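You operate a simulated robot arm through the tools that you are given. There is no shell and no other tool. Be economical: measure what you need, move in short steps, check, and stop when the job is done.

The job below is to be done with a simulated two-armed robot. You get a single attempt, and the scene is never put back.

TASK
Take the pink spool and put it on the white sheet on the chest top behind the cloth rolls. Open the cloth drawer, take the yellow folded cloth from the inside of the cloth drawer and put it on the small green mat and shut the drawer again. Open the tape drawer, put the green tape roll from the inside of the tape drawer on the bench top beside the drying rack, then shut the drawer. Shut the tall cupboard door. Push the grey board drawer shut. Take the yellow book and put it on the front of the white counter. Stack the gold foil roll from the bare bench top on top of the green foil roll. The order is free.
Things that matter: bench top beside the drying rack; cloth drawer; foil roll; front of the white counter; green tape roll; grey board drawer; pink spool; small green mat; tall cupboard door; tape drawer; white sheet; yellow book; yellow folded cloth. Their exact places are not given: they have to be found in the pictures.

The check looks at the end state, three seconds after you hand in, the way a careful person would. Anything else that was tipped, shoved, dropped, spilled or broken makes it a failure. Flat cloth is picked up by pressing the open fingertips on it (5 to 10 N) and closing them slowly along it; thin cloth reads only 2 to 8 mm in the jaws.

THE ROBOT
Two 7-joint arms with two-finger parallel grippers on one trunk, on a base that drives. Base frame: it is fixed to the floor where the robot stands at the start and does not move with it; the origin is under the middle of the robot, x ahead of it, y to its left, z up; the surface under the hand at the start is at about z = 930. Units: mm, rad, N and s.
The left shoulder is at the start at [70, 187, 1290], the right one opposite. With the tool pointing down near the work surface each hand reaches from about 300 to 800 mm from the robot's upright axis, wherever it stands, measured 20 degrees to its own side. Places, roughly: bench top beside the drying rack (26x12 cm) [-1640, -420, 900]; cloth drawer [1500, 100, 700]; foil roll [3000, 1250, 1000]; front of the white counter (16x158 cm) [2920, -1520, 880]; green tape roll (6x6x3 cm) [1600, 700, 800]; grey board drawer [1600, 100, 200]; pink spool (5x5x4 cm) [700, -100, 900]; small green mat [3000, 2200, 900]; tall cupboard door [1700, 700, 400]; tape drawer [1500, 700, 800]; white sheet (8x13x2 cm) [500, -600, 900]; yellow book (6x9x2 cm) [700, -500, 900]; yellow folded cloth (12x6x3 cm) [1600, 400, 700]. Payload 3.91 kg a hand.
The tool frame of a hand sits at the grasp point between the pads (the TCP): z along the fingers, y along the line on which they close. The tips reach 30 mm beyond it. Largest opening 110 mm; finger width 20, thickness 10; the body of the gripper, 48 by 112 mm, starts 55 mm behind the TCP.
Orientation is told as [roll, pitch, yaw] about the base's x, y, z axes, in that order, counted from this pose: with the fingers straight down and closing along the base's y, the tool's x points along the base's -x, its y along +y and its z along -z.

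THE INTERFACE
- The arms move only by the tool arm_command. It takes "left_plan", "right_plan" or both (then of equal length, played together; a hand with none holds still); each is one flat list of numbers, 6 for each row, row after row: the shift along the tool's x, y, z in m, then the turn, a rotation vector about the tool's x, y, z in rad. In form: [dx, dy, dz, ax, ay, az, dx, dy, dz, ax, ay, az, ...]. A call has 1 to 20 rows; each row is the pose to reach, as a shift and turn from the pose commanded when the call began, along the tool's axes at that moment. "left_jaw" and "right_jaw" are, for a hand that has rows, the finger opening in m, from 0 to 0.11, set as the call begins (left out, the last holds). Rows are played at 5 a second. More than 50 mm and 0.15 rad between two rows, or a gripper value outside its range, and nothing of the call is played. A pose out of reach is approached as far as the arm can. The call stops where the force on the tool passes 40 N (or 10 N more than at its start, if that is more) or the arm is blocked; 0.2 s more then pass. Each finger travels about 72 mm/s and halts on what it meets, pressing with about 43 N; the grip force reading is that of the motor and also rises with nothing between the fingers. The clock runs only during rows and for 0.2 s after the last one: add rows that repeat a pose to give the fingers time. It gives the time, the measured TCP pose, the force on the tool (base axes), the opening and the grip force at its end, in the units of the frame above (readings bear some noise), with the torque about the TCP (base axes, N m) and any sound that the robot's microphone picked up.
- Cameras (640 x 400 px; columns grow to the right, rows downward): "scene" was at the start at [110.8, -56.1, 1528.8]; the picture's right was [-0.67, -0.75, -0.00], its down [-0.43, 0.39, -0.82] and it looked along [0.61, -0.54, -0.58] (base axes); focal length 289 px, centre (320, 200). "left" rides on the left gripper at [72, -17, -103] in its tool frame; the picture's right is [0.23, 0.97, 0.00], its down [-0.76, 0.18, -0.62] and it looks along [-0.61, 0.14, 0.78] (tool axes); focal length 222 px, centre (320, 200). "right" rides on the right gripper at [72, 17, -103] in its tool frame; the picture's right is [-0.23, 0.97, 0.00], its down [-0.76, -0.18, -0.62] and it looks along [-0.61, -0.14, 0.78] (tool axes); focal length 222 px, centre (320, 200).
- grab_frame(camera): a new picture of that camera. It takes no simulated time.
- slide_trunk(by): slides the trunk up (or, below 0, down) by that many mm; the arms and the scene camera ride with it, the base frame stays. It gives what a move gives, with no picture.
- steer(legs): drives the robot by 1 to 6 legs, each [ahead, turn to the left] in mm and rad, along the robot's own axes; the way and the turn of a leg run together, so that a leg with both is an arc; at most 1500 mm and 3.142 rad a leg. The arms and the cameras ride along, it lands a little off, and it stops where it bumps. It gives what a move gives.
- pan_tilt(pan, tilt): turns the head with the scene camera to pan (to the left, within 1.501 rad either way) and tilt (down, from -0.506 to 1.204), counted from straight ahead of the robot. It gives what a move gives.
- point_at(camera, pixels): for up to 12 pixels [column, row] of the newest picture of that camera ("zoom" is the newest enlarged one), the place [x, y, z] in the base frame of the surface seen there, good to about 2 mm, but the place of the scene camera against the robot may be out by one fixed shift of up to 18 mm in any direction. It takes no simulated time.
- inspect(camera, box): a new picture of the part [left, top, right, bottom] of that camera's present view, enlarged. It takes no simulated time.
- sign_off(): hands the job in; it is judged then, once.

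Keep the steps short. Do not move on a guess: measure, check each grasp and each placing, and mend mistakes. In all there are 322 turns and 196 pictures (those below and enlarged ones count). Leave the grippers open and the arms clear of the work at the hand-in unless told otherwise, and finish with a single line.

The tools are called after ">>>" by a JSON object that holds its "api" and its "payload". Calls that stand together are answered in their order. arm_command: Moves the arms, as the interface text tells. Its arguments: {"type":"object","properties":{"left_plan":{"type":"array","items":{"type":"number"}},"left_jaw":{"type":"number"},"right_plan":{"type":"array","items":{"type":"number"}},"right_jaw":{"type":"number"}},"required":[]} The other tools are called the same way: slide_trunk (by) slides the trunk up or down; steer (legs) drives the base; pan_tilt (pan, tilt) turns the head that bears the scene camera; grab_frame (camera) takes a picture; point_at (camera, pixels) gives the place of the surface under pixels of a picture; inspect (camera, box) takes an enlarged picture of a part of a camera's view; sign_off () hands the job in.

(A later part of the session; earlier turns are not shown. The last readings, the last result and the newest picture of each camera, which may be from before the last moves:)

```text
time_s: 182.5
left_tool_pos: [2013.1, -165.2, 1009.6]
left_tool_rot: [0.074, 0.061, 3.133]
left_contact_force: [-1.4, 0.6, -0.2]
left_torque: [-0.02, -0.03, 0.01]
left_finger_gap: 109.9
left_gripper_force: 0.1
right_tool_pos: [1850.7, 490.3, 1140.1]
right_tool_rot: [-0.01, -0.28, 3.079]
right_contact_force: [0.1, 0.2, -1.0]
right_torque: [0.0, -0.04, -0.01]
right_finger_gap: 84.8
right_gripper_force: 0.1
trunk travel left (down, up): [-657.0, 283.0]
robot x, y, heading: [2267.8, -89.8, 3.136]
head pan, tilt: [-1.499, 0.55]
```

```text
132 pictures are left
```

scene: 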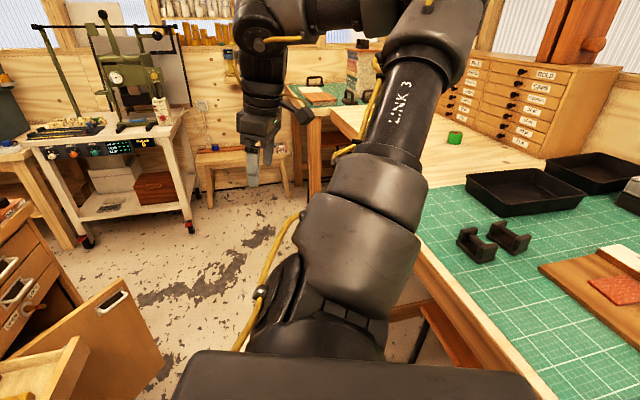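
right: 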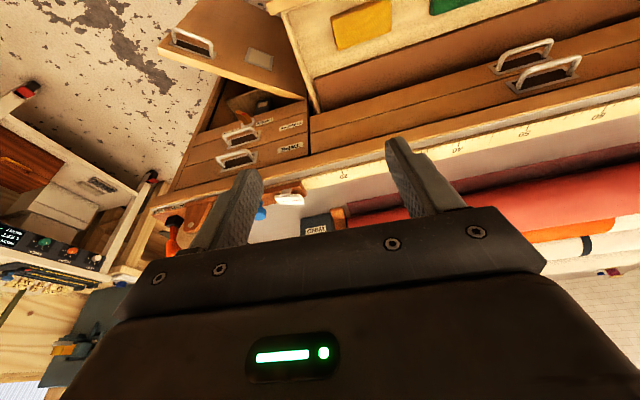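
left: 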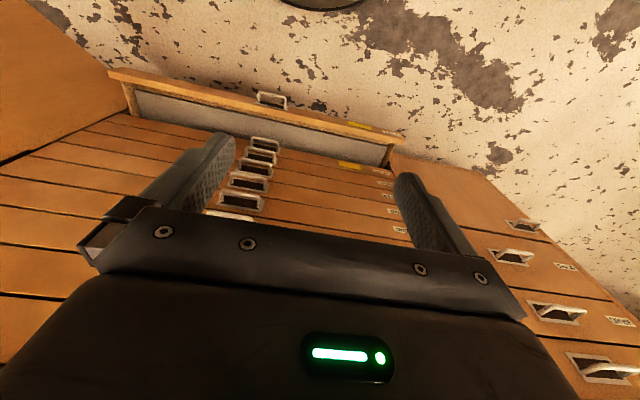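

I corrected the pitch the wrong way. I'll level it now.

>>> {"api": "arm_command", "payload": {"right_plan": [0, 0, 0, 0, 0.14, 0, 0, 0, 0, 0.01, 0.28, 0, 0, 0, 0, 0.01, 0.28, 0]}}

>>> {"api": "arm_command", "payload": {"right_plan": [0, 0, 0, 0, 0, -0.14, 0, 0, 0, 0, 0, -0.28, 0, 0, 0, 0, 0, -0.42, 0, 0, 0, 0, 0, -0.56, 0, 0, 0, 0, 0, -0.7, 0, 0, 0, 0, 0, -0.84, 0, 0, 0, 0, 0, -0.98, 0, 0, 0, 0, 0, -1.12, 0, 0, 0, 0, 0, -1.26, 0, 0, 0, 0, 0, -1.4, 0, 0, 0, 0, 0, -1.54, 0, 0, 0, 0, 0, -1.63]}}

>>> {"api": "grab_frame", "payload": {"camera": "right"}}

```text
time_s: 183.3
left_tool_pos: [2016.2, -165.2, 1010.0]
left_tool_rot: [0.074, 0.059, 3.133]
left_contact_force: [0.1, 0.0, -0.5]
left_torque: [-0.02, 0.0, -0.02]
left_finger_gap: 110.1
left_gripper_force: 0.1
right_tool_pos: [1856.2, 492.6, 1140.2]
right_tool_rot: [-0.02, -0.001, 3.074]
right_contact_force: [-0.5, 0.1, -0.1]
right_torque: [0.0, 0.02, -0.01]
right_finger_gap: 84.9
right_gripper_force: 0.0
trunk travel left (down, up): [-657.0, 283.0]
robot x, y, heading: [2266.6, -88.5, 3.136]
head pan, tilt: [-1.499, 0.55]
```

```text
time_s: 185.9
left_tool_pos: [2013.8, -166.0, 1010.2]
left_tool_rot: [0.075, 0.058, 3.133]
left_contact_force: [0.6, 1.3, 0.1]
left_torque: [0.0, 0.0, 0.02]
left_finger_gap: 110.2
left_gripper_force: 0.1
right_tool_pos: [1853.3, 490.1, 1138.6]
right_tool_rot: [0.0, 0.022, -1.577]
right_contact_force: [0.3, 0.6, 0.0]
right_torque: [0.0, 0.0, 0.02]
right_finger_gap: 85.0
right_gripper_force: 0.0
trunk travel left (down, up): [-657.0, 283.0]
robot x, y, heading: [2268.8, -90.2, 3.139]
head pan, tilt: [-1.499, 0.55]
```

```text
131 pictures are left
```

right: 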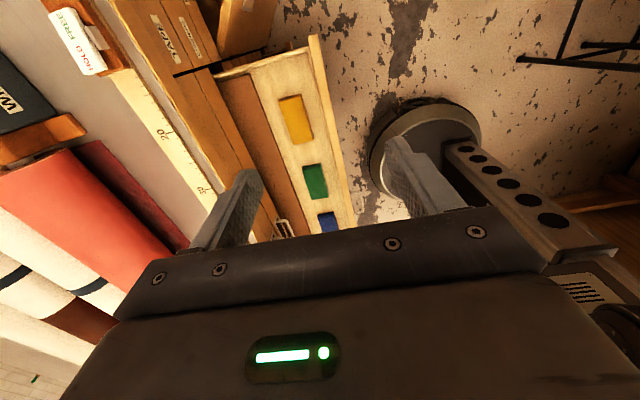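

Yaw is -π/2 and reached. The yellow cloth is at (296,119), so I'll measure it.

>>> {"api": "point_at", "payload": {"camera": "right", "pixels": [[296, 119], [282, 98], [301, 96], [312, 140], [291, 143], [325, 110], [320, 160], [285, 165], [270, 90]]}}

>>> {"api": "inspect", "payload": {"camera": "right", "box": [250, 70, 350, 170]}}

```text
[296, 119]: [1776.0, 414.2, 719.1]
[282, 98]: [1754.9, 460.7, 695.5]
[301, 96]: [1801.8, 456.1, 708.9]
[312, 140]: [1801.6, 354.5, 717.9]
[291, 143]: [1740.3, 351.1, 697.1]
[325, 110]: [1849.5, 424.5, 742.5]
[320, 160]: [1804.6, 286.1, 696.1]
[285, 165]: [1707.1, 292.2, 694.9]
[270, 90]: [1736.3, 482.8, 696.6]
```

```text
4.00 times, centred on (300, 120) of right
```

zoom: 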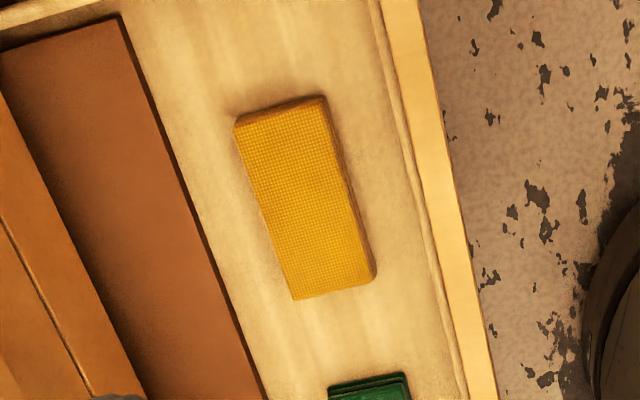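

>>> {"api": "point_at", "payload": {"camera": "zoom", "pixels": [[242, 130], [318, 106], [362, 275], [298, 292], [300, 200], [262, 215], [342, 190], [400, 150], [430, 150], [210, 200]]}}

```text
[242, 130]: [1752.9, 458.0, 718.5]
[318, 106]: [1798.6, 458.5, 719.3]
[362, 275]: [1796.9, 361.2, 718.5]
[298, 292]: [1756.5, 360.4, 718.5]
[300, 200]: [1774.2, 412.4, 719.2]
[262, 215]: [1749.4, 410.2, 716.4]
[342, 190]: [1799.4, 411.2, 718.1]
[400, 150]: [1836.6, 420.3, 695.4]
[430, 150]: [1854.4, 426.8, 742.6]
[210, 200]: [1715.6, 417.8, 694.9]
```

The cloth is centred at (1775,410), 52×104 mm, top 719, drawer floor 695. I'll lower the trunk 200 mm, then position above it.

>>> {"api": "slide_trunk", "payload": {"by": -200}}

>>> {"api": "arm_command", "payload": {"right_plan": [-0.03, -0.03, 0, 0, 0, 0, -0.06, -0.06, 0, 0, 0, 0, -0.08, -0.078, 0, 0, 0, 0, -0.08, -0.078, 0.04, 0, 0, 0, -0.08, -0.078, 0.08, 0, 0, 0, -0.08, -0.078, 0.11, 0, 0, 0]}}

>>> {"api": "grab_frame", "payload": {"camera": "right"}}

```text
time_s: 188.1
left_tool_pos: [2014.3, -164.4, 809.7]
left_tool_rot: [0.073, 0.058, 3.132]
left_contact_force: [0.0, -0.2, 0.6]
left_torque: [0.03, 0.01, 0.0]
left_finger_gap: 110.0
left_gripper_force: 0.0
right_tool_pos: [1853.8, 491.7, 940.0]
right_tool_rot: [-0.001, 0.02, -1.579]
right_contact_force: [-0.1, 0.4, -0.7]
right_torque: [0.0, 0.01, 0.01]
right_finger_gap: 85.0
right_gripper_force: 0.0
trunk travel left (down, up): [-457.0, 483.0]
robot x, y, heading: [2269.6, -90.7, 3.138]
head pan, tilt: [-1.499, 0.55]
```

```text
time_s: 189.4
left_tool_pos: [2014.7, -166.5, 809.1]
left_tool_rot: [0.075, 0.059, 3.133]
left_contact_force: [1.2, -0.5, 0.4]
left_torque: [0.0, -0.03, -0.02]
left_finger_gap: 110.1
left_gripper_force: 0.1
right_tool_pos: [1772.9, 412.7, 828.5]
right_tool_rot: [0.001, 0.02, -1.581]
right_contact_force: [-0.5, 0.2, 0.2]
right_torque: [-0.01, 0.0, 0.0]
right_finger_gap: 84.8
right_gripper_force: 0.0
trunk travel left (down, up): [-457.0, 483.0]
robot x, y, heading: [2274.2, -88.4, 3.139]
head pan, tilt: [-1.499, 0.55]
```

```text
129 pictures are left
```

right: 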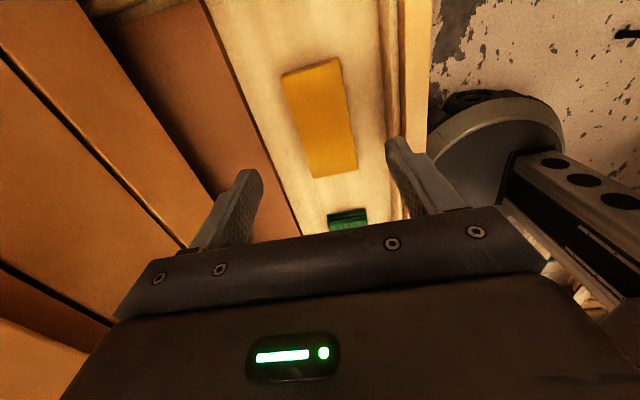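

Positioned over it, so I'll lower to z≈731.

>>> {"api": "arm_command", "payload": {"right_plan": [0, 0.002, 0.03, 0, 0, 0, 0, 0.002, 0.06, 0, 0, 0, 0, 0.002, 0.085, 0, 0, 0, 0, 0.002, 0.097, 0, 0, 0]}}

>>> {"api": "grab_frame", "payload": {"camera": "right"}}

```text
time_s: 190.4
left_tool_pos: [2015.1, -166.8, 809.7]
left_tool_rot: [0.073, 0.06, 3.132]
left_contact_force: [-0.3, 0.9, 0.8]
left_torque: [0.02, 0.02, 0.04]
left_finger_gap: 109.9
left_gripper_force: 0.1
right_tool_pos: [1776.0, 416.6, 730.3]
right_tool_rot: [-0.001, 0.02, -1.58]
right_contact_force: [-0.3, -0.7, -0.6]
right_torque: [0.01, 0.01, 0.03]
right_finger_gap: 85.0
right_gripper_force: 0.0
trunk travel left (down, up): [-457.0, 483.0]
robot x, y, heading: [2266.8, -89.5, 3.139]
head pan, tilt: [-1.499, 0.55]
```

```text
128 pictures are left
```

right: 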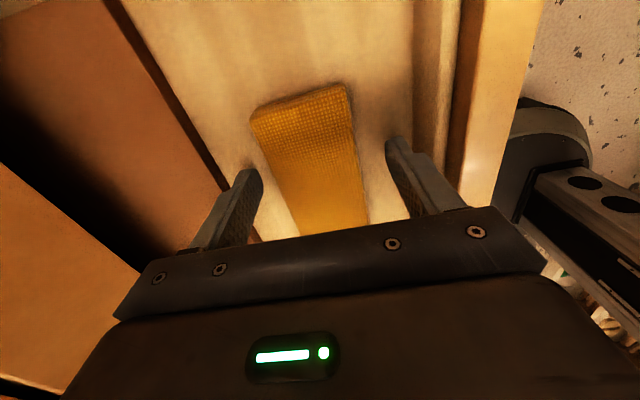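

I'll close and lift slightly.

>>> {"api": "arm_command", "payload": {"right_plan": [0, 0, 0, 0, 0, 0, 0, 0, 0, 0, 0, 0, 0, 0, 0, 0, 0, 0, 0, 0, 0, 0, 0, 0, 0, 0, -0.02, 0, 0, 0, 0, 0, -0.05, 0, 0, 0, 0, 0, -0.09, 0, 0, 0], "right_jaw": 0.035}}

>>> {"api": "grab_frame", "payload": {"camera": "right"}}

```text
time_s: 192.1
left_tool_pos: [2014.5, -166.9, 809.4]
left_tool_rot: [0.073, 0.059, 3.133]
left_contact_force: [0.0, -0.5, -0.2]
left_torque: [0.03, 0.01, 0.0]
left_finger_gap: 110.1
left_gripper_force: 0.1
right_tool_pos: [1778.6, 411.9, 824.3]
right_tool_rot: [-0.001, 0.022, -1.579]
right_contact_force: [0.3, -0.3, 0.2]
right_torque: [-0.01, 0.02, -0.03]
right_finger_gap: 55.0
right_gripper_force: 42.5
trunk travel left (down, up): [-457.0, 483.0]
robot x, y, heading: [2266.5, -88.4, 3.137]
head pan, tilt: [-1.499, 0.55]
```

```text
127 pictures are left
```

right: 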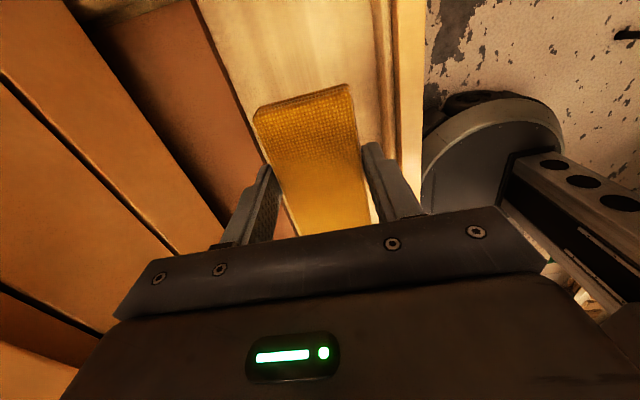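

It's gripped at 55 mm. Before heading to the mat I'll measure the room toward +y in the last scene picture.

>>> {"api": "point_at", "payload": {"camera": "scene", "pixels": [[190, 110], [205, 150], [290, 150], [330, 120], [300, 85], [453, 138], [422, 240], [520, 110], [320, 95], [395, 270], [120, 80], [330, 150]]}}

>>> {"api": "slide_trunk", "payload": {"by": 350}}

>>> {"api": "pan_tilt", "payload": {"pan": -1.5, "tilt": 0.4}}

>>> {"api": "grab_frame", "payload": {"camera": "scene"}}

```text
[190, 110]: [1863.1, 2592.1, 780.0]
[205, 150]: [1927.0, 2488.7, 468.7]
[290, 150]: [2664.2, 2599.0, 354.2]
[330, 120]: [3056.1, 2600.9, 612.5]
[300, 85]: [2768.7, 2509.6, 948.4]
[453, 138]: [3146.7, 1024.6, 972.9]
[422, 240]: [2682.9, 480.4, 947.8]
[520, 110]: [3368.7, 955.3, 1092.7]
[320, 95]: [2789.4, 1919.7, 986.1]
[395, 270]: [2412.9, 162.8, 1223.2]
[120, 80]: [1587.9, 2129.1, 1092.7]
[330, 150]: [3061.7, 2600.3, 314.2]
```

```text
time_s: 195.5
left_tool_pos: [2013.7, -164.9, 1159.8]
left_tool_rot: [0.073, 0.059, 3.135]
left_contact_force: [-0.3, -0.3, 0.4]
left_torque: [-0.01, 0.0, 0.04]
left_finger_gap: 110.2
left_gripper_force: 0.1
right_tool_pos: [1778.7, 411.8, 1172.7]
right_tool_rot: [0.0, 0.021, -1.579]
right_contact_force: [0.0, 0.5, 0.2]
right_torque: [0.0, -0.01, 0.02]
right_finger_gap: 54.8
right_gripper_force: 42.8
trunk travel left (down, up): [-807.0, 133.0]
robot x, y, heading: [2267.5, -89.5, 3.137]
head pan, tilt: [-1.499, 0.55]
```

```text
time_s: 196.2
left_tool_pos: [2015.3, -165.7, 1158.5]
left_tool_rot: [0.073, 0.059, 3.132]
left_contact_force: [-0.5, 0.0, 0.6]
left_torque: [-0.03, 0.02, -0.03]
left_finger_gap: 110.2
left_gripper_force: 0.0
right_tool_pos: [1777.6, 412.9, 1171.8]
right_tool_rot: [0.001, 0.019, -1.579]
right_contact_force: [0.0, -0.2, -0.7]
right_torque: [0.05, 0.0, 0.04]
right_finger_gap: 54.8
right_gripper_force: 42.7
trunk travel left (down, up): [-807.0, 133.0]
robot x, y, heading: [2272.5, -85.0, 3.139]
head pan, tilt: [-1.499, 0.4]
```

```text
126 pictures are left
```

scene: 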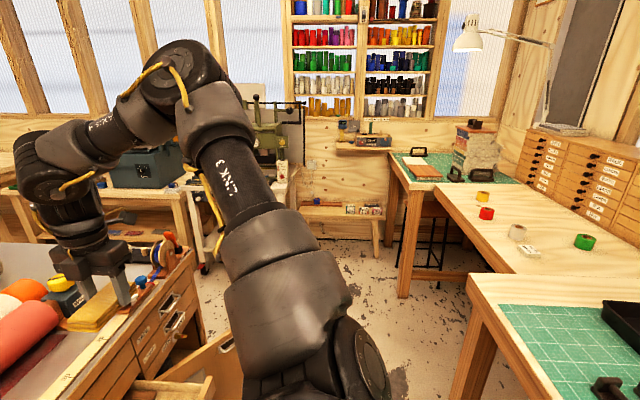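

I see the foil rolls (gold 482,199; red 487,213; silver 517,232; green 585,241) and the small green mat around (440,162).

>>> {"api": "inspect", "payload": {"camera": "scene", "box": [370, 110, 640, 270]}}

>>> {"api": "point_at", "payload": {"camera": "scene", "pixels": [[483, 197], [487, 212], [517, 232], [585, 241], [400, 160], [440, 165], [458, 160], [425, 165], [455, 180], [500, 260], [470, 280], [410, 185]]}}

```text
2.37 times, centred on (505, 190) of scene
```

zoom: 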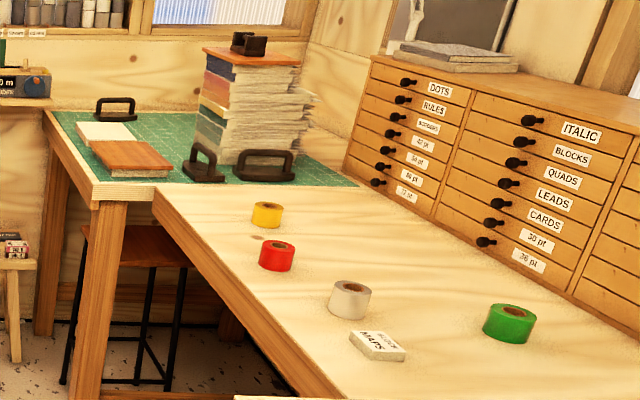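

```text
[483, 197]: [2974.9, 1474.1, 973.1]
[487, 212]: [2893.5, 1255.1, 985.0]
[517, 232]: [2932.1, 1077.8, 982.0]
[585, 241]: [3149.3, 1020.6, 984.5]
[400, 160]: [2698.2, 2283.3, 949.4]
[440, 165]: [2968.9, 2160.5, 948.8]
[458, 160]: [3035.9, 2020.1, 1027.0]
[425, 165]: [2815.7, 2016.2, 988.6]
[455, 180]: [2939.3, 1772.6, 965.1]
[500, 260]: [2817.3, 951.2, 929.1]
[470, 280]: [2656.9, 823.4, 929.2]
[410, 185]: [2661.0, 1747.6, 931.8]
```

The small green mat is on the corner table (z≈940) with books, a paper stack and weights on it. I'll turn to +y and drive 1400 mm closer, then look for free space.

>>> {"api": "steer", "payload": {"legs": [[0, -1.57], [1400, 0]]}}

>>> {"api": "pan_tilt", "payload": {"pan": -0.65, "tilt": 0.5}}

>>> {"api": "grab_frame", "payload": {"camera": "scene"}}

```text
time_s: 206.9
left_tool_pos: [2143.7, 1556.0, 1159.9]
left_tool_rot: [0.072, 0.06, 1.604]
left_contact_force: [1.2, 0.3, 0.1]
left_torque: [0.0, -0.02, 0.0]
left_finger_gap: 109.9
left_gripper_force: 0.0
right_tool_pos: [2712.6, 1817.1, 1172.7]
right_tool_rot: [0.0, 0.021, -3.109]
right_contact_force: [0.1, -0.3, -0.7]
right_torque: [-0.01, -0.01, 0.04]
right_finger_gap: 54.6
right_gripper_force: 43.1
trunk travel left (down, up): [-807.0, 133.0]
robot x, y, heading: [2230.9, 1306.6, 1.604]
head pan, tilt: [-1.499, 0.4]
```

```text
time_s: 208.1
left_tool_pos: [2143.6, 1555.6, 1159.8]
left_tool_rot: [0.074, 0.059, 1.604]
left_contact_force: [-0.9, -0.5, -0.3]
left_torque: [0.0, -0.03, 0.0]
left_finger_gap: 110.0
left_gripper_force: 0.1
right_tool_pos: [2712.2, 1816.2, 1171.7]
right_tool_rot: [-0.001, 0.022, -3.109]
right_contact_force: [0.3, -0.1, 0.0]
right_torque: [0.02, 0.01, 0.0]
right_finger_gap: 54.8
right_gripper_force: 43.1
trunk travel left (down, up): [-807.0, 133.0]
robot x, y, heading: [2233.0, 1304.1, 1.609]
head pan, tilt: [-0.649, 0.499]
```

```text
124 pictures are left
```

scene: 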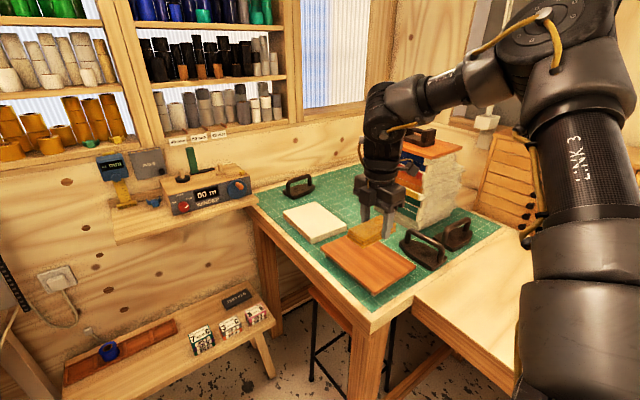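

>>> {"api": "inspect", "payload": {"camera": "scene", "box": [250, 150, 510, 310]}}

>>> {"api": "grab_frame", "payload": {"camera": "right"}}

>>> {"api": "point_at", "payload": {"camera": "scene", "pixels": [[262, 207], [372, 312], [340, 195], [315, 205], [300, 187], [345, 222], [330, 250], [400, 255], [370, 290], [415, 265], [500, 235], [385, 290]]}}

```text
2.46 times, centred on (380, 230) of scene
```

zoom: 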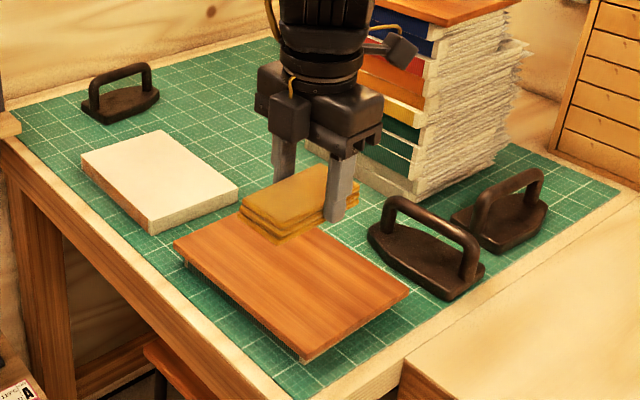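

```text
122 pictures are left
```

right: 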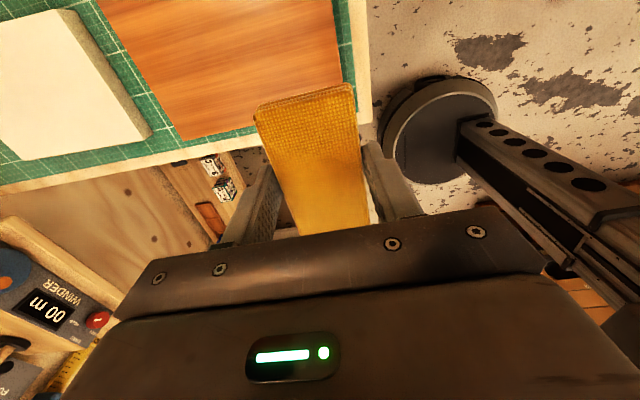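

```text
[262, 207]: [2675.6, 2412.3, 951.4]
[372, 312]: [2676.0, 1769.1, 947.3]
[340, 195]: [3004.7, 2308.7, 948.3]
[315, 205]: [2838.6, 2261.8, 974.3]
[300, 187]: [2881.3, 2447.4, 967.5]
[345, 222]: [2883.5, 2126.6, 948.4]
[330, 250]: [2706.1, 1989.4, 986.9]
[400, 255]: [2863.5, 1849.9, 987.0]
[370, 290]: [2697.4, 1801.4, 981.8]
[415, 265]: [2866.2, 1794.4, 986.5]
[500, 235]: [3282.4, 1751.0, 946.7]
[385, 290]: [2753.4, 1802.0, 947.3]
```

>>> {"api": "point_at", "payload": {"camera": "zoom", "pixels": [[430, 5], [340, 168], [420, 195], [230, 70], [180, 65], [240, 130], [270, 160], [200, 120], [160, 135], [225, 195], [265, 95], [130, 100]]}}

>>> {"api": "point_at", "payload": {"camera": "scene", "pixels": [[425, 148], [422, 133], [460, 150], [490, 120], [545, 10], [545, 50], [575, 80]]}}

```text
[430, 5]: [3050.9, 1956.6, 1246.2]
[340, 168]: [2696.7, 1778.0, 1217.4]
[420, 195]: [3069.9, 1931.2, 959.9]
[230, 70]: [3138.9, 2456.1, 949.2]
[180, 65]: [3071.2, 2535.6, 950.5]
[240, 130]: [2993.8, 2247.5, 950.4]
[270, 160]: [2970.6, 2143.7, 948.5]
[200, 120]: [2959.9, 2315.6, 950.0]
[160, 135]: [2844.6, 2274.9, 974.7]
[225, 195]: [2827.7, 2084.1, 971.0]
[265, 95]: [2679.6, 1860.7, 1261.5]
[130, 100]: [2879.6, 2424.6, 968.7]
```

```text
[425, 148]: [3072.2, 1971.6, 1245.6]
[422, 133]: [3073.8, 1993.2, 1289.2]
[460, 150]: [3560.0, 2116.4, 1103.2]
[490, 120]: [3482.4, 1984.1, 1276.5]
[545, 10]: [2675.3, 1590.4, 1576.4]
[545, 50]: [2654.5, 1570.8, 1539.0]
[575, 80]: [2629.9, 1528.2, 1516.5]
```

The free mat area lies around (2985,2270), between the pale book and the paper stack (stack top ≈1290). I'll raise the trunk 120 mm, then drive so the hand arrives over that spot.

>>> {"api": "slide_trunk", "payload": {"by": 120}}

>>> {"api": "steer", "payload": {"legs": [[0, -0.26], [620, 0]]}}

>>> {"api": "grab_frame", "payload": {"camera": "scene"}}

>>> {"api": "grab_frame", "payload": {"camera": "right"}}

```text
time_s: 209.6
left_tool_pos: [2143.9, 1556.2, 1280.2]
left_tool_rot: [0.073, 0.06, 1.602]
left_contact_force: [0.0, 0.3, -0.1]
left_torque: [0.03, 0.0, -0.02]
left_finger_gap: 109.9
left_gripper_force: 0.0
right_tool_pos: [2711.5, 1816.0, 1291.9]
right_tool_rot: [-0.001, 0.022, -3.109]
right_contact_force: [0.0, 0.3, -1.0]
right_torque: [0.0, -0.03, 0.03]
right_finger_gap: 54.9
right_gripper_force: 42.6
trunk travel left (down, up): [-927.0, 13.0]
robot x, y, heading: [2229.5, 1305.8, 1.608]
head pan, tilt: [-0.649, 0.499]
```

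```text
time_s: 213.4
left_tool_pos: [2321.6, 2077.9, 1282.2]
left_tool_rot: [0.072, 0.046, 1.34]
left_contact_force: [0.0, -0.1, 0.8]
left_torque: [-0.01, 0.02, -0.02]
left_finger_gap: 110.1
left_gripper_force: 0.0
right_tool_pos: [2939.8, 2177.1, 1294.0]
right_tool_rot: [-0.003, 0.008, 2.899]
right_contact_force: [-0.2, -0.5, -1.0]
right_torque: [0.02, 0.0, 0.0]
right_finger_gap: 55.0
right_gripper_force: 42.8
trunk travel left (down, up): [-927.0, 13.0]
robot x, y, heading: [2349.7, 1831.9, 1.331]
head pan, tilt: [-0.649, 0.499]
stopped in leg 2: the robot was blocked; the commanded pose is now the measured one
```

```text
121 pictures are left
```

scene: 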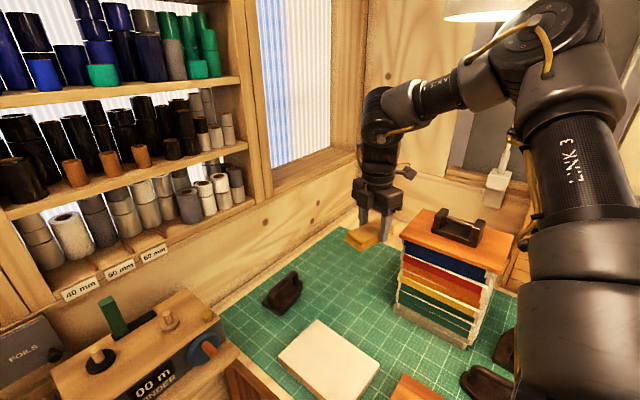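

```text
120 pictures are left
```

right: 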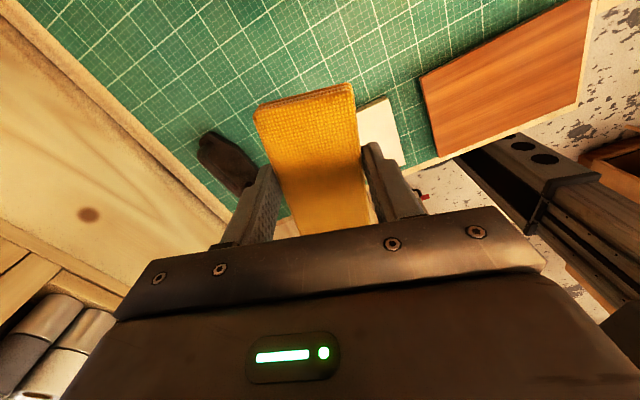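

The robot was blocked at (2350,1832). I'll see what it touched, perhaps the lamp near the elbow.

>>> {"api": "steer", "payload": {"legs": [[-15, 0]]}}

>>> {"api": "pan_tilt", "payload": {"pan": -0.9, "tilt": 0.15}}

>>> {"api": "grab_frame", "payload": {"camera": "scene"}}

```text
time_s: 214.2
left_tool_pos: [2321.5, 2072.5, 1281.5]
left_tool_rot: [0.072, 0.051, 1.343]
left_contact_force: [0.9, -0.1, 0.2]
left_torque: [0.01, 0.01, 0.03]
left_finger_gap: 110.0
left_gripper_force: 0.1
right_tool_pos: [2938.6, 2174.0, 1293.2]
right_tool_rot: [0.001, 0.013, 2.905]
right_contact_force: [-0.2, -0.1, -0.5]
right_torque: [0.03, -0.02, -0.01]
right_finger_gap: 54.6
right_gripper_force: 42.9
trunk travel left (down, up): [-927.0, 13.0]
robot x, y, heading: [2348.7, 1818.5, 1.338]
head pan, tilt: [-0.649, 0.499]
```

```text
time_s: 215.0
left_tool_pos: [2321.8, 2072.4, 1282.5]
left_tool_rot: [0.073, 0.053, 1.342]
left_contact_force: [0.7, 0.5, 0.3]
left_torque: [-0.02, 0.01, -0.01]
left_finger_gap: 110.1
left_gripper_force: 0.0
right_tool_pos: [2938.7, 2174.9, 1293.5]
right_tool_rot: [-0.002, 0.011, 2.906]
right_contact_force: [-0.5, 0.6, -1.1]
right_torque: [0.02, -0.01, 0.0]
right_finger_gap: 54.9
right_gripper_force: 42.7
trunk travel left (down, up): [-927.0, 13.0]
robot x, y, heading: [2345.6, 1818.1, 1.337]
head pan, tilt: [-0.901, 0.15]
```

```text
119 pictures are left
```

scene: 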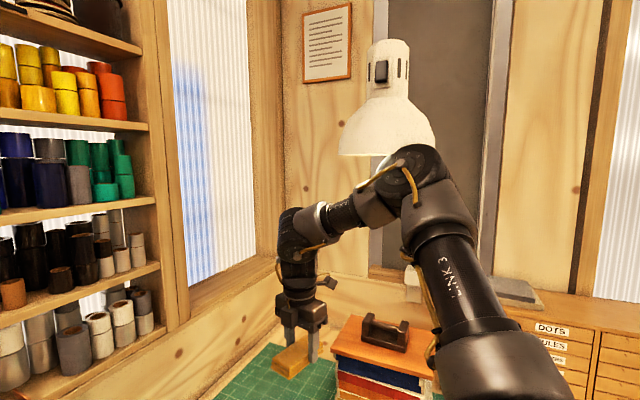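

The elbow touches the lamp shade. I'll measure both, then back off and lower the trunk.

>>> {"api": "point_at", "payload": {"camera": "scene", "pixels": [[385, 130], [345, 150], [430, 140], [410, 160], [385, 60], [425, 165], [320, 225]]}}

>>> {"api": "steer", "payload": {"legs": [[-120, 0]]}}

>>> {"api": "slide_trunk", "payload": {"by": -125}}

>>> {"api": "grab_frame", "payload": {"camera": "scene"}}

```text
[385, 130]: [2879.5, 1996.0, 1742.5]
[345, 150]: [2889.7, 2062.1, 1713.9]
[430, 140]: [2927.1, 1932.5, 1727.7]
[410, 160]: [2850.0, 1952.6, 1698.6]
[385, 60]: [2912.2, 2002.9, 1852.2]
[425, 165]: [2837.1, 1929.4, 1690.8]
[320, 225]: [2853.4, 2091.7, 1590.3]
```

```text
time_s: 216.2
left_tool_pos: [2304.1, 1977.6, 1278.3]
left_tool_rot: [0.076, 0.069, 1.343]
left_contact_force: [0.6, 0.5, 0.8]
left_torque: [-0.07, 0.07, -0.02]
left_finger_gap: 109.9
left_gripper_force: 0.0
right_tool_pos: [2920.9, 2079.9, 1282.1]
right_tool_rot: [0.017, 0.007, 2.908]
right_contact_force: [-0.3, 0.6, -0.9]
right_torque: [-0.1, -0.03, 0.0]
right_finger_gap: 55.0
right_gripper_force: 43.0
trunk travel left (down, up): [-927.0, 13.0]
robot x, y, heading: [2318.0, 1704.3, 1.343]
head pan, tilt: [-0.901, 0.15]
```

```text
time_s: 217.8
left_tool_pos: [2299.1, 1966.2, 1155.1]
left_tool_rot: [0.071, 0.061, 1.343]
left_contact_force: [-0.2, 0.1, 0.5]
left_torque: [-0.01, -0.05, 0.01]
left_finger_gap: 109.9
left_gripper_force: 0.0
right_tool_pos: [2916.5, 2068.9, 1161.3]
right_tool_rot: [0.01, 0.01, 2.907]
right_contact_force: [1.1, -0.1, -1.1]
right_torque: [0.0, -0.01, -0.01]
right_finger_gap: 54.8
right_gripper_force: 42.7
trunk travel left (down, up): [-802.0, 138.0]
robot x, y, heading: [2320.7, 1700.9, 1.337]
head pan, tilt: [-0.901, 0.15]
```

```text
118 pictures are left
```

scene: 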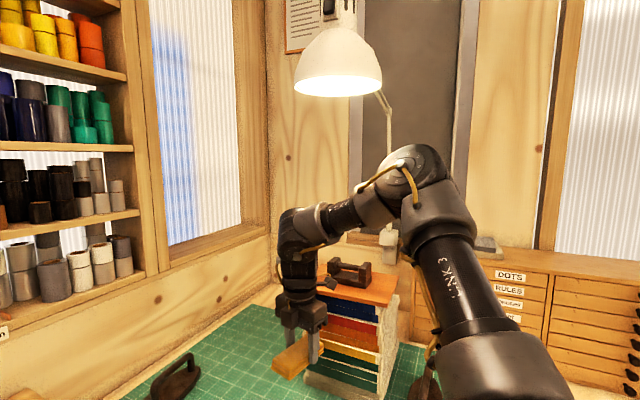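

The lamp is undamaged and in place. At this trunk height the elbow (≈1560) stays under the shade (≈1690). I'll drive 195 mm forward.

>>> {"api": "steer", "payload": {"legs": [[195, 0]]}}

>>> {"api": "grab_frame", "payload": {"camera": "right"}}

```text
time_s: 219.4
left_tool_pos: [2344.3, 2157.4, 1156.1]
left_tool_rot: [0.073, 0.06, 1.343]
left_contact_force: [-0.6, -0.1, -0.1]
left_torque: [0.03, -0.02, 0.0]
left_finger_gap: 109.8
left_gripper_force: 0.1
right_tool_pos: [2962.6, 2257.6, 1163.6]
right_tool_rot: [0.006, 0.011, 2.906]
right_contact_force: [-0.3, -0.3, 0.2]
right_torque: [0.03, -0.01, 0.01]
right_finger_gap: 55.2
right_gripper_force: 43.3
trunk travel left (down, up): [-802.0, 138.0]
robot x, y, heading: [2367.5, 1893.2, 1.337]
head pan, tilt: [-0.901, 0.15]
```

```text
117 pictures are left
```

right: 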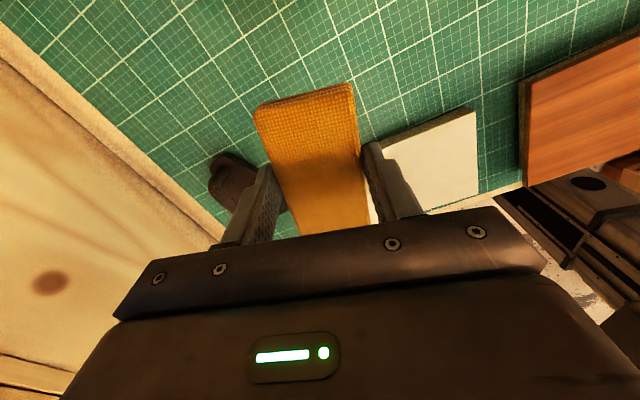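

>>> {"api": "point_at", "payload": {"camera": "right", "pixels": [[380, 145], [475, 110], [385, 175], [258, 160], [215, 170], [235, 160], [370, 120], [240, 100], [300, 60], [150, 130]]}}

```text
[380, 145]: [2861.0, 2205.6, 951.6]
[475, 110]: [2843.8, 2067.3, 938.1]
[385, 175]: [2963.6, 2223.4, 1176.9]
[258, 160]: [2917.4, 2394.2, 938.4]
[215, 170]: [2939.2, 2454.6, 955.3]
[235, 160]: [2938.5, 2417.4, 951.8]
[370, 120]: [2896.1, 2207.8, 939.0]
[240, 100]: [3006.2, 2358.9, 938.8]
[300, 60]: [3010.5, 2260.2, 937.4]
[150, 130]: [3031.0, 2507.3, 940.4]
```

The mat is at z 938 and free around (2985,2255). I'll lower the trunk 130 mm, then the hand to about 974.

>>> {"api": "slide_trunk", "payload": {"by": -130}}

>>> {"api": "arm_command", "payload": {"right_plan": [0.022, -0.002, 0.02, 0, 0, 0, 0.022, -0.002, 0.04, 0, 0, 0, 0.022, -0.002, 0.05, 0, 0, 0, 0.022, -0.002, 0.058, 0, 0, 0]}}

>>> {"api": "grab_frame", "payload": {"camera": "right"}}

```text
time_s: 220.9
left_tool_pos: [2345.6, 2159.4, 1025.5]
left_tool_rot: [0.073, 0.061, 1.342]
left_contact_force: [1.1, 0.0, 0.6]
left_torque: [0.02, 0.0, 0.0]
left_finger_gap: 109.9
left_gripper_force: 0.2
right_tool_pos: [2962.2, 2260.1, 1031.7]
right_tool_rot: [0.009, 0.011, 2.907]
right_contact_force: [-0.7, 0.6, -0.5]
right_torque: [-0.05, 0.0, 0.01]
right_finger_gap: 54.9
right_gripper_force: 42.5
trunk travel left (down, up): [-672.0, 268.0]
robot x, y, heading: [2362.3, 1892.8, 1.334]
head pan, tilt: [-0.901, 0.15]
```

```text
time_s: 221.9
left_tool_pos: [2345.3, 2159.0, 1024.2]
left_tool_rot: [0.074, 0.06, 1.341]
left_contact_force: [0.1, 0.2, 0.1]
left_torque: [-0.02, 0.0, 0.0]
left_finger_gap: 109.9
left_gripper_force: 0.0
right_tool_pos: [2984.8, 2256.7, 973.2]
right_tool_rot: [0.009, 0.009, 2.908]
right_contact_force: [0.1, 0.6, 0.3]
right_torque: [0.03, -0.09, 0.05]
right_finger_gap: 54.7
right_gripper_force: 42.5
trunk travel left (down, up): [-672.0, 268.0]
robot x, y, heading: [2367.5, 1896.9, 1.34]
head pan, tilt: [-0.901, 0.15]
```

```text
116 pictures are left
```

right: 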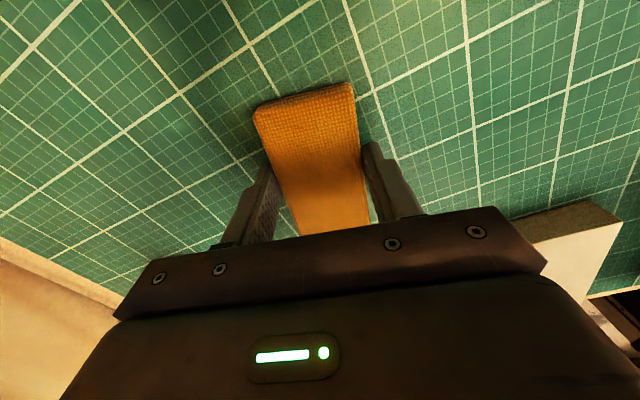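

It's almost touching. I'll go 3 mm lower, then open to 85 mm and rise.

>>> {"api": "arm_command", "payload": {"right_plan": [0, 0, 0.002, 0, 0, 0, 0, 0, 0.004, 0, 0, 0]}}

>>> {"api": "arm_command", "payload": {"right_plan": [0, 0, 0, 0, 0, 0, 0, 0, 0, 0, 0, 0, 0, 0, 0, 0, 0, 0, 0, 0, -0.03, 0, 0, 0, 0, 0, -0.07, 0, 0, 0, 0, 0, -0.11, 0, 0, 0], "right_jaw": 0.095}}

>>> {"api": "grab_frame", "payload": {"camera": "right"}}

```text
time_s: 222.6
left_tool_pos: [2344.4, 2157.6, 1026.0]
left_tool_rot: [0.07, 0.058, 1.341]
left_contact_force: [-0.3, -0.2, -0.2]
left_torque: [0.0, 0.01, -0.04]
left_finger_gap: 109.7
left_gripper_force: 0.1
right_tool_pos: [2984.5, 2256.3, 972.3]
right_tool_rot: [0.002, 0.015, 2.905]
right_contact_force: [8.3, 0.4, 28.4]
right_torque: [0.03, -1.0, 0.02]
right_finger_gap: 54.9
right_gripper_force: 42.8
trunk travel left (down, up): [-672.0, 268.0]
robot x, y, heading: [2363.7, 1893.9, 1.337]
head pan, tilt: [-0.901, 0.15]
```

```text
time_s: 223.9
left_tool_pos: [2344.5, 2158.2, 1024.2]
left_tool_rot: [0.074, 0.062, 1.342]
left_contact_force: [-0.1, 0.4, 0.2]
left_torque: [-0.02, -0.01, 0.0]
left_finger_gap: 110.0
left_gripper_force: 0.1
right_tool_pos: [2983.9, 2255.0, 1077.7]
right_tool_rot: [0.007, 0.011, 2.907]
right_contact_force: [-0.1, -0.4, 0.7]
right_torque: [0.01, -0.01, 0.0]
right_finger_gap: 94.8
right_gripper_force: 0.1
trunk travel left (down, up): [-672.0, 268.0]
robot x, y, heading: [2364.8, 1890.5, 1.337]
head pan, tilt: [-0.901, 0.15]
```

```text
115 pictures are left
```

right: 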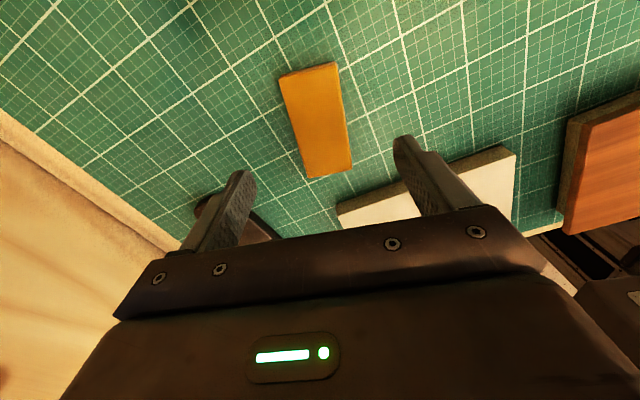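

The cloth lies on the mat. I'll raise the trunk 130 mm, back out the way I came, and look at the foil rolls.

>>> {"api": "slide_trunk", "payload": {"by": 130}}

>>> {"api": "steer", "payload": {"legs": [[-620, 0]]}}

>>> {"api": "pan_tilt", "payload": {"pan": -0.9, "tilt": 0.5}}

>>> {"api": "grab_frame", "payload": {"camera": "scene"}}

```text
time_s: 225.5
left_tool_pos: [2344.5, 2159.0, 1153.2]
left_tool_rot: [0.072, 0.061, 1.341]
left_contact_force: [-0.2, 0.1, 0.3]
left_torque: [0.01, 0.01, -0.01]
left_finger_gap: 109.9
left_gripper_force: 0.0
right_tool_pos: [2984.0, 2254.6, 1206.5]
right_tool_rot: [0.01, 0.009, 2.907]
right_contact_force: [0.2, 0.3, -0.3]
right_torque: [-0.03, 0.0, -0.01]
right_finger_gap: 95.1
right_gripper_force: 0.0
trunk travel left (down, up): [-802.0, 138.0]
robot x, y, heading: [2364.5, 1892.1, 1.336]
head pan, tilt: [-0.901, 0.15]
```

```text
time_s: 229.0
left_tool_pos: [2203.3, 1563.1, 1155.0]
left_tool_rot: [0.074, 0.063, 1.348]
left_contact_force: [-0.1, -1.0, 1.0]
left_torque: [0.03, 0.01, 0.01]
left_finger_gap: 110.0
left_gripper_force: 0.1
right_tool_pos: [2844.3, 1662.9, 1206.0]
right_tool_rot: [0.011, 0.01, 2.911]
right_contact_force: [-0.2, 0.8, 0.5]
right_torque: [0.0, -0.06, 0.02]
right_finger_gap: 95.0
right_gripper_force: 0.0
trunk travel left (down, up): [-802.0, 138.0]
robot x, y, heading: [2227.2, 1295.8, 1.338]
head pan, tilt: [-0.901, 0.15]
```

```text
time_s: 229.8
left_tool_pos: [2204.9, 1561.6, 1155.4]
left_tool_rot: [0.074, 0.061, 1.349]
left_contact_force: [0.4, 0.1, -0.6]
left_torque: [-0.02, 0.02, 0.0]
left_finger_gap: 110.2
left_gripper_force: 0.1
right_tool_pos: [2842.2, 1661.9, 1206.8]
right_tool_rot: [0.008, 0.011, 2.912]
right_contact_force: [0.7, 0.3, -1.1]
right_torque: [0.01, -0.02, 0.0]
right_finger_gap: 95.0
right_gripper_force: 0.1
trunk travel left (down, up): [-802.0, 138.0]
robot x, y, heading: [2222.9, 1296.6, 1.346]
head pan, tilt: [-0.901, 0.499]
```

```text
114 pictures are left
```

scene: 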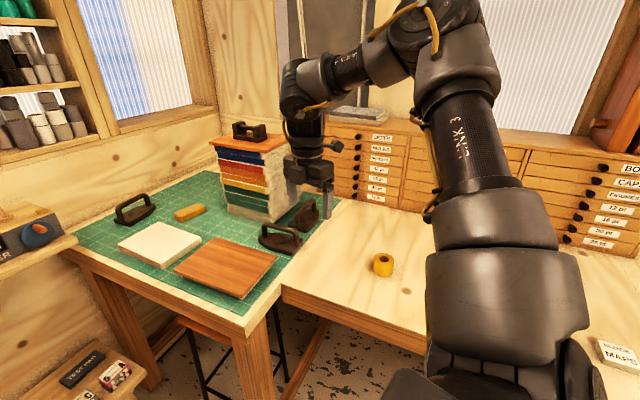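

>>> {"api": "point_at", "payload": {"camera": "scene", "pixels": [[383, 258], [390, 258], [384, 270]]}}

>>> {"api": "steer", "payload": {"legs": [[0, -0.24]]}}

>>> {"api": "grab_frame", "payload": {"camera": "right"}}

```text
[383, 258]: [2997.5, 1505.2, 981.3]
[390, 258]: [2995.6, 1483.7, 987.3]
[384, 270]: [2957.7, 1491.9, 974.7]
```

```text
time_s: 231.1
left_tool_pos: [2268.4, 1560.8, 1155.3]
left_tool_rot: [0.072, 0.064, 1.109]
left_contact_force: [0.3, -0.4, 0.2]
left_torque: [-0.01, -0.01, -0.01]
left_finger_gap: 110.0
left_gripper_force: 0.1
right_tool_pos: [2911.3, 1505.8, 1207.2]
right_tool_rot: [0.01, 0.009, 2.671]
right_contact_force: [-0.5, -0.1, 0.7]
right_torque: [0.0, -0.01, 0.01]
right_finger_gap: 94.9
right_gripper_force: 0.1
trunk travel left (down, up): [-802.0, 138.0]
robot x, y, heading: [2224.2, 1300.5, 1.104]
head pan, tilt: [-0.901, 0.499]
```

```text
113 pictures are left
```

right: 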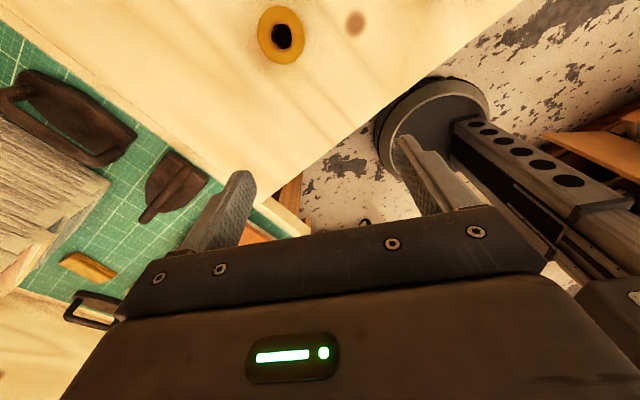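

>>> {"api": "point_at", "payload": {"camera": "right", "pixels": [[262, 35], [300, 35], [281, 14], [281, 57], [281, 38], [330, 70], [385, 145], [440, 90], [486, 105], [410, 100]]}}

```text
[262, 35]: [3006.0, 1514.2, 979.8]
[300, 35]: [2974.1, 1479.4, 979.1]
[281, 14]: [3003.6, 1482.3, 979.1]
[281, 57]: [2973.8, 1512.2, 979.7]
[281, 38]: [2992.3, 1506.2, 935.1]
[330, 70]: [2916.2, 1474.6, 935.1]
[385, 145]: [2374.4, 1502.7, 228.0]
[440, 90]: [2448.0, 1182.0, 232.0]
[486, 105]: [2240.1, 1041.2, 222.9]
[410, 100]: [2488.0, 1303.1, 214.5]
```

The gold roll is at (2990,1497), top 979, bench 935, radius ≈25. The robot base radius is about 260 mm. I'll move a bit closer for comfortable reach.

>>> {"api": "steer", "payload": {"legs": [[0, -0.6], [130, 0], [0, 0.44]]}}

>>> {"api": "slide_trunk", "payload": {"by": -100}}

>>> {"api": "grab_frame", "payload": {"camera": "right"}}

```text
time_s: 235.3
left_tool_pos: [2424.1, 1609.9, 1154.9]
left_tool_rot: [0.074, 0.063, 0.944]
left_contact_force: [-0.3, 0.2, 0.2]
left_torque: [0.0, 0.01, 0.02]
left_finger_gap: 109.8
left_gripper_force: 0.1
right_tool_pos: [3050.7, 1450.8, 1205.9]
right_tool_rot: [0.01, 0.009, 2.508]
right_contact_force: [0.3, -0.4, -0.2]
right_torque: [-0.01, -0.02, -0.01]
right_finger_gap: 95.3
right_gripper_force: 0.0
trunk travel left (down, up): [-802.0, 138.0]
robot x, y, heading: [2336.9, 1358.3, 0.939]
head pan, tilt: [-0.901, 0.499]
```

```text
time_s: 236.6
left_tool_pos: [2425.4, 1611.9, 1055.2]
left_tool_rot: [0.074, 0.063, 0.943]
left_contact_force: [0.4, -0.1, 0.1]
left_torque: [-0.02, -0.01, -0.04]
left_finger_gap: 109.9
left_gripper_force: 0.0
right_tool_pos: [3050.5, 1452.2, 1107.8]
right_tool_rot: [0.008, 0.01, 2.509]
right_contact_force: [0.8, -0.7, 0.7]
right_torque: [-0.01, 0.01, 0.02]
right_finger_gap: 95.1
right_gripper_force: 0.1
trunk travel left (down, up): [-702.0, 238.0]
robot x, y, heading: [2341.2, 1359.5, 0.942]
head pan, tilt: [-0.901, 0.499]
```

```text
112 pictures are left
```

right: 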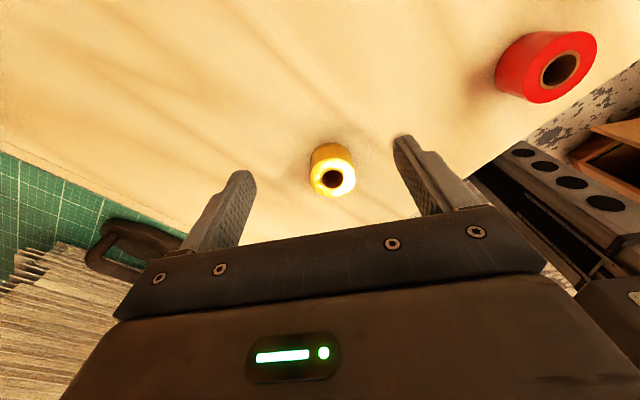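

>>> {"api": "point_at", "payload": {"camera": "right", "pixels": [[318, 180], [348, 178], [333, 165], [334, 191], [345, 188], [360, 200]]}}

```text
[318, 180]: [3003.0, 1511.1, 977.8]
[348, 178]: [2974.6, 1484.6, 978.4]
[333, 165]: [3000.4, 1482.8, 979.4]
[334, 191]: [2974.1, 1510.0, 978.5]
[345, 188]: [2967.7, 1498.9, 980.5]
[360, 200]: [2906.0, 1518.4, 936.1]
```

The gold roll is centred at (2988,1497). I'll move over it and lower to TCP z≈973.

>>> {"api": "arm_command", "payload": {"right_plan": [-0.026, 0, 0, 0, 0, 0, -0.05, 0, 0, 0, 0, 0, -0.0765, 0, 0, 0, 0, 0, -0.0765, 0, 0.04, 0, 0, 0, -0.0765, 0, 0.08, 0, 0, 0, -0.0765, 0, 0.11, 0, 0, 0, -0.0765, 0, 0.135, 0, 0, 0]}}

>>> {"api": "grab_frame", "payload": {"camera": "right"}}

```text
time_s: 238.2
left_tool_pos: [2425.8, 1612.4, 1055.4]
left_tool_rot: [0.073, 0.063, 0.945]
left_contact_force: [-0.5, 0.8, -1.0]
left_torque: [0.01, 0.01, -0.01]
left_finger_gap: 110.2
left_gripper_force: 0.1
right_tool_pos: [2989.4, 1495.3, 968.4]
right_tool_rot: [0.01, 0.008, 2.508]
right_contact_force: [0.6, 0.7, 0.3]
right_torque: [0.0, -0.01, -0.01]
right_finger_gap: 94.8
right_gripper_force: 0.1
trunk travel left (down, up): [-702.0, 238.0]
robot x, y, heading: [2337.4, 1359.6, 0.937]
head pan, tilt: [-0.901, 0.499]
```

```text
111 pictures are left
```

right: 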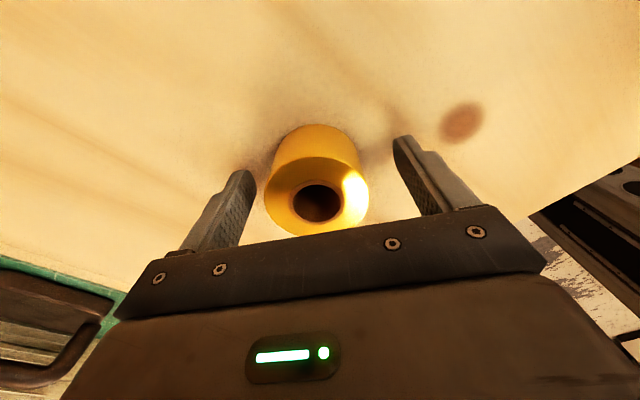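

It's centred between the fingers. I'll close and lift.

>>> {"api": "arm_command", "payload": {"right_plan": [0, 0, -0.004, 0, 0, 0, 0, 0, -0.004, 0, 0, 0, 0, 0, -0.004, 0, 0, 0, 0, 0, -0.004, 0, 0, 0, 0, 0, -0.03, 0, 0, 0, 0, 0, -0.07, 0, 0, 0, 0, 0, -0.11, 0, 0, 0, 0, 0, -0.15, 0, 0, 0], "right_jaw": 0.035}}

>>> {"api": "grab_frame", "payload": {"camera": "right"}}

```text
time_s: 240.0
left_tool_pos: [2423.8, 1611.7, 1054.4]
left_tool_rot: [0.075, 0.059, 0.944]
left_contact_force: [0.1, -0.5, 0.4]
left_torque: [-0.01, -0.03, 0.02]
left_finger_gap: 109.9
left_gripper_force: 0.2
right_tool_pos: [2986.2, 1499.0, 1123.6]
right_tool_rot: [0.009, 0.011, 2.508]
right_contact_force: [0.7, -0.7, -0.9]
right_torque: [0.02, -0.03, 0.0]
right_finger_gap: 56.5
right_gripper_force: 42.3
trunk travel left (down, up): [-702.0, 238.0]
robot x, y, heading: [2339.5, 1360.6, 0.938]
head pan, tilt: [-0.901, 0.499]
```

```text
110 pictures are left
```

right: 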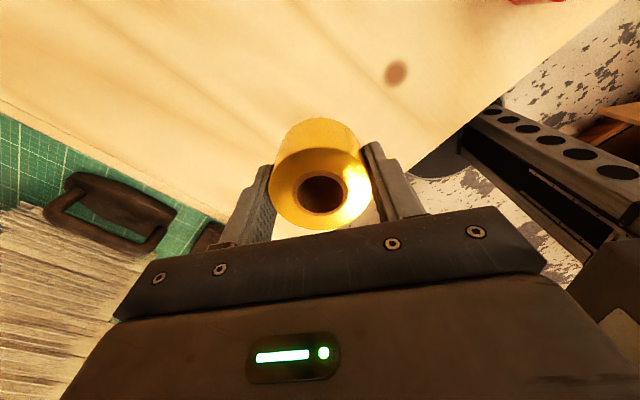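

It's gripped at 56.5 mm. I'll now shift the base toward the green roll, turning via the right (away from the paper stack).

>>> {"api": "steer", "payload": {"legs": [[0, -2.11], [155, 0], [0, 1.77]]}}

>>> {"api": "grab_frame", "payload": {"camera": "right"}}

>>> {"api": "grab_frame", "payload": {"camera": "scene"}}

```text
time_s: 250.6
left_tool_pos: [2569.5, 1421.0, 1055.0]
left_tool_rot: [0.076, 0.065, 0.594]
left_contact_force: [-0.1, 0.0, -0.3]
left_torque: [0.0, -0.02, 0.03]
left_finger_gap: 109.9
left_gripper_force: 0.1
right_tool_pos: [3059.6, 1121.6, 1121.4]
right_tool_rot: [0.009, 0.01, 2.156]
right_contact_force: [-0.1, -0.5, -1.2]
right_torque: [0.01, 0.03, 0.0]
right_finger_gap: 56.5
right_gripper_force: 42.8
trunk travel left (down, up): [-702.0, 238.0]
robot x, y, heading: [2406.5, 1211.4, 0.589]
head pan, tilt: [-0.901, 0.499]
```

```text
109 pictures are left
```

right: 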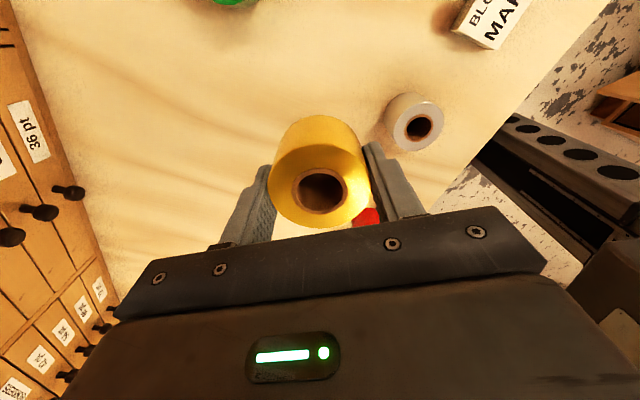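

```text
108 pictures are left
```

scene: 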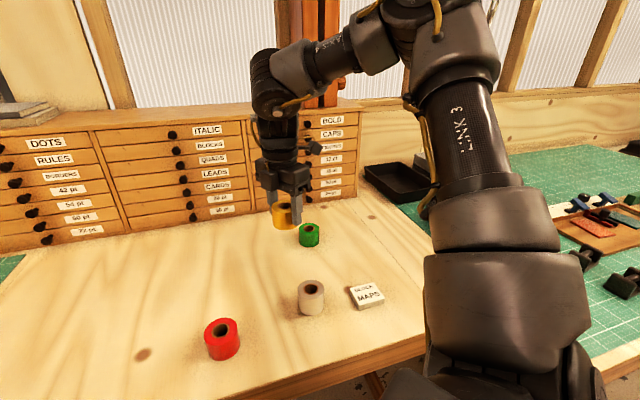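

>>> {"api": "point_at", "payload": {"camera": "scene", "pixels": [[302, 231], [318, 229], [310, 238], [222, 327], [311, 285]]}}

>>> {"api": "point_at", "payload": {"camera": "right", "pixels": [[235, 2], [250, 1], [400, 118], [435, 118], [417, 105], [418, 145]]}}

```text
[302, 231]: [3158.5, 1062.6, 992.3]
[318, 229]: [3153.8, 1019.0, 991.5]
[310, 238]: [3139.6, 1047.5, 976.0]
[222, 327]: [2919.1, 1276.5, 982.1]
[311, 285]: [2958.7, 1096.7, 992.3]
```

```text
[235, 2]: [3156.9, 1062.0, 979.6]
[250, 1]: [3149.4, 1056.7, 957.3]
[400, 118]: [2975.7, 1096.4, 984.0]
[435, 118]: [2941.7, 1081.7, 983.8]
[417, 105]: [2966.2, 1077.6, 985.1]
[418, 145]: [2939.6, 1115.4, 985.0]
```

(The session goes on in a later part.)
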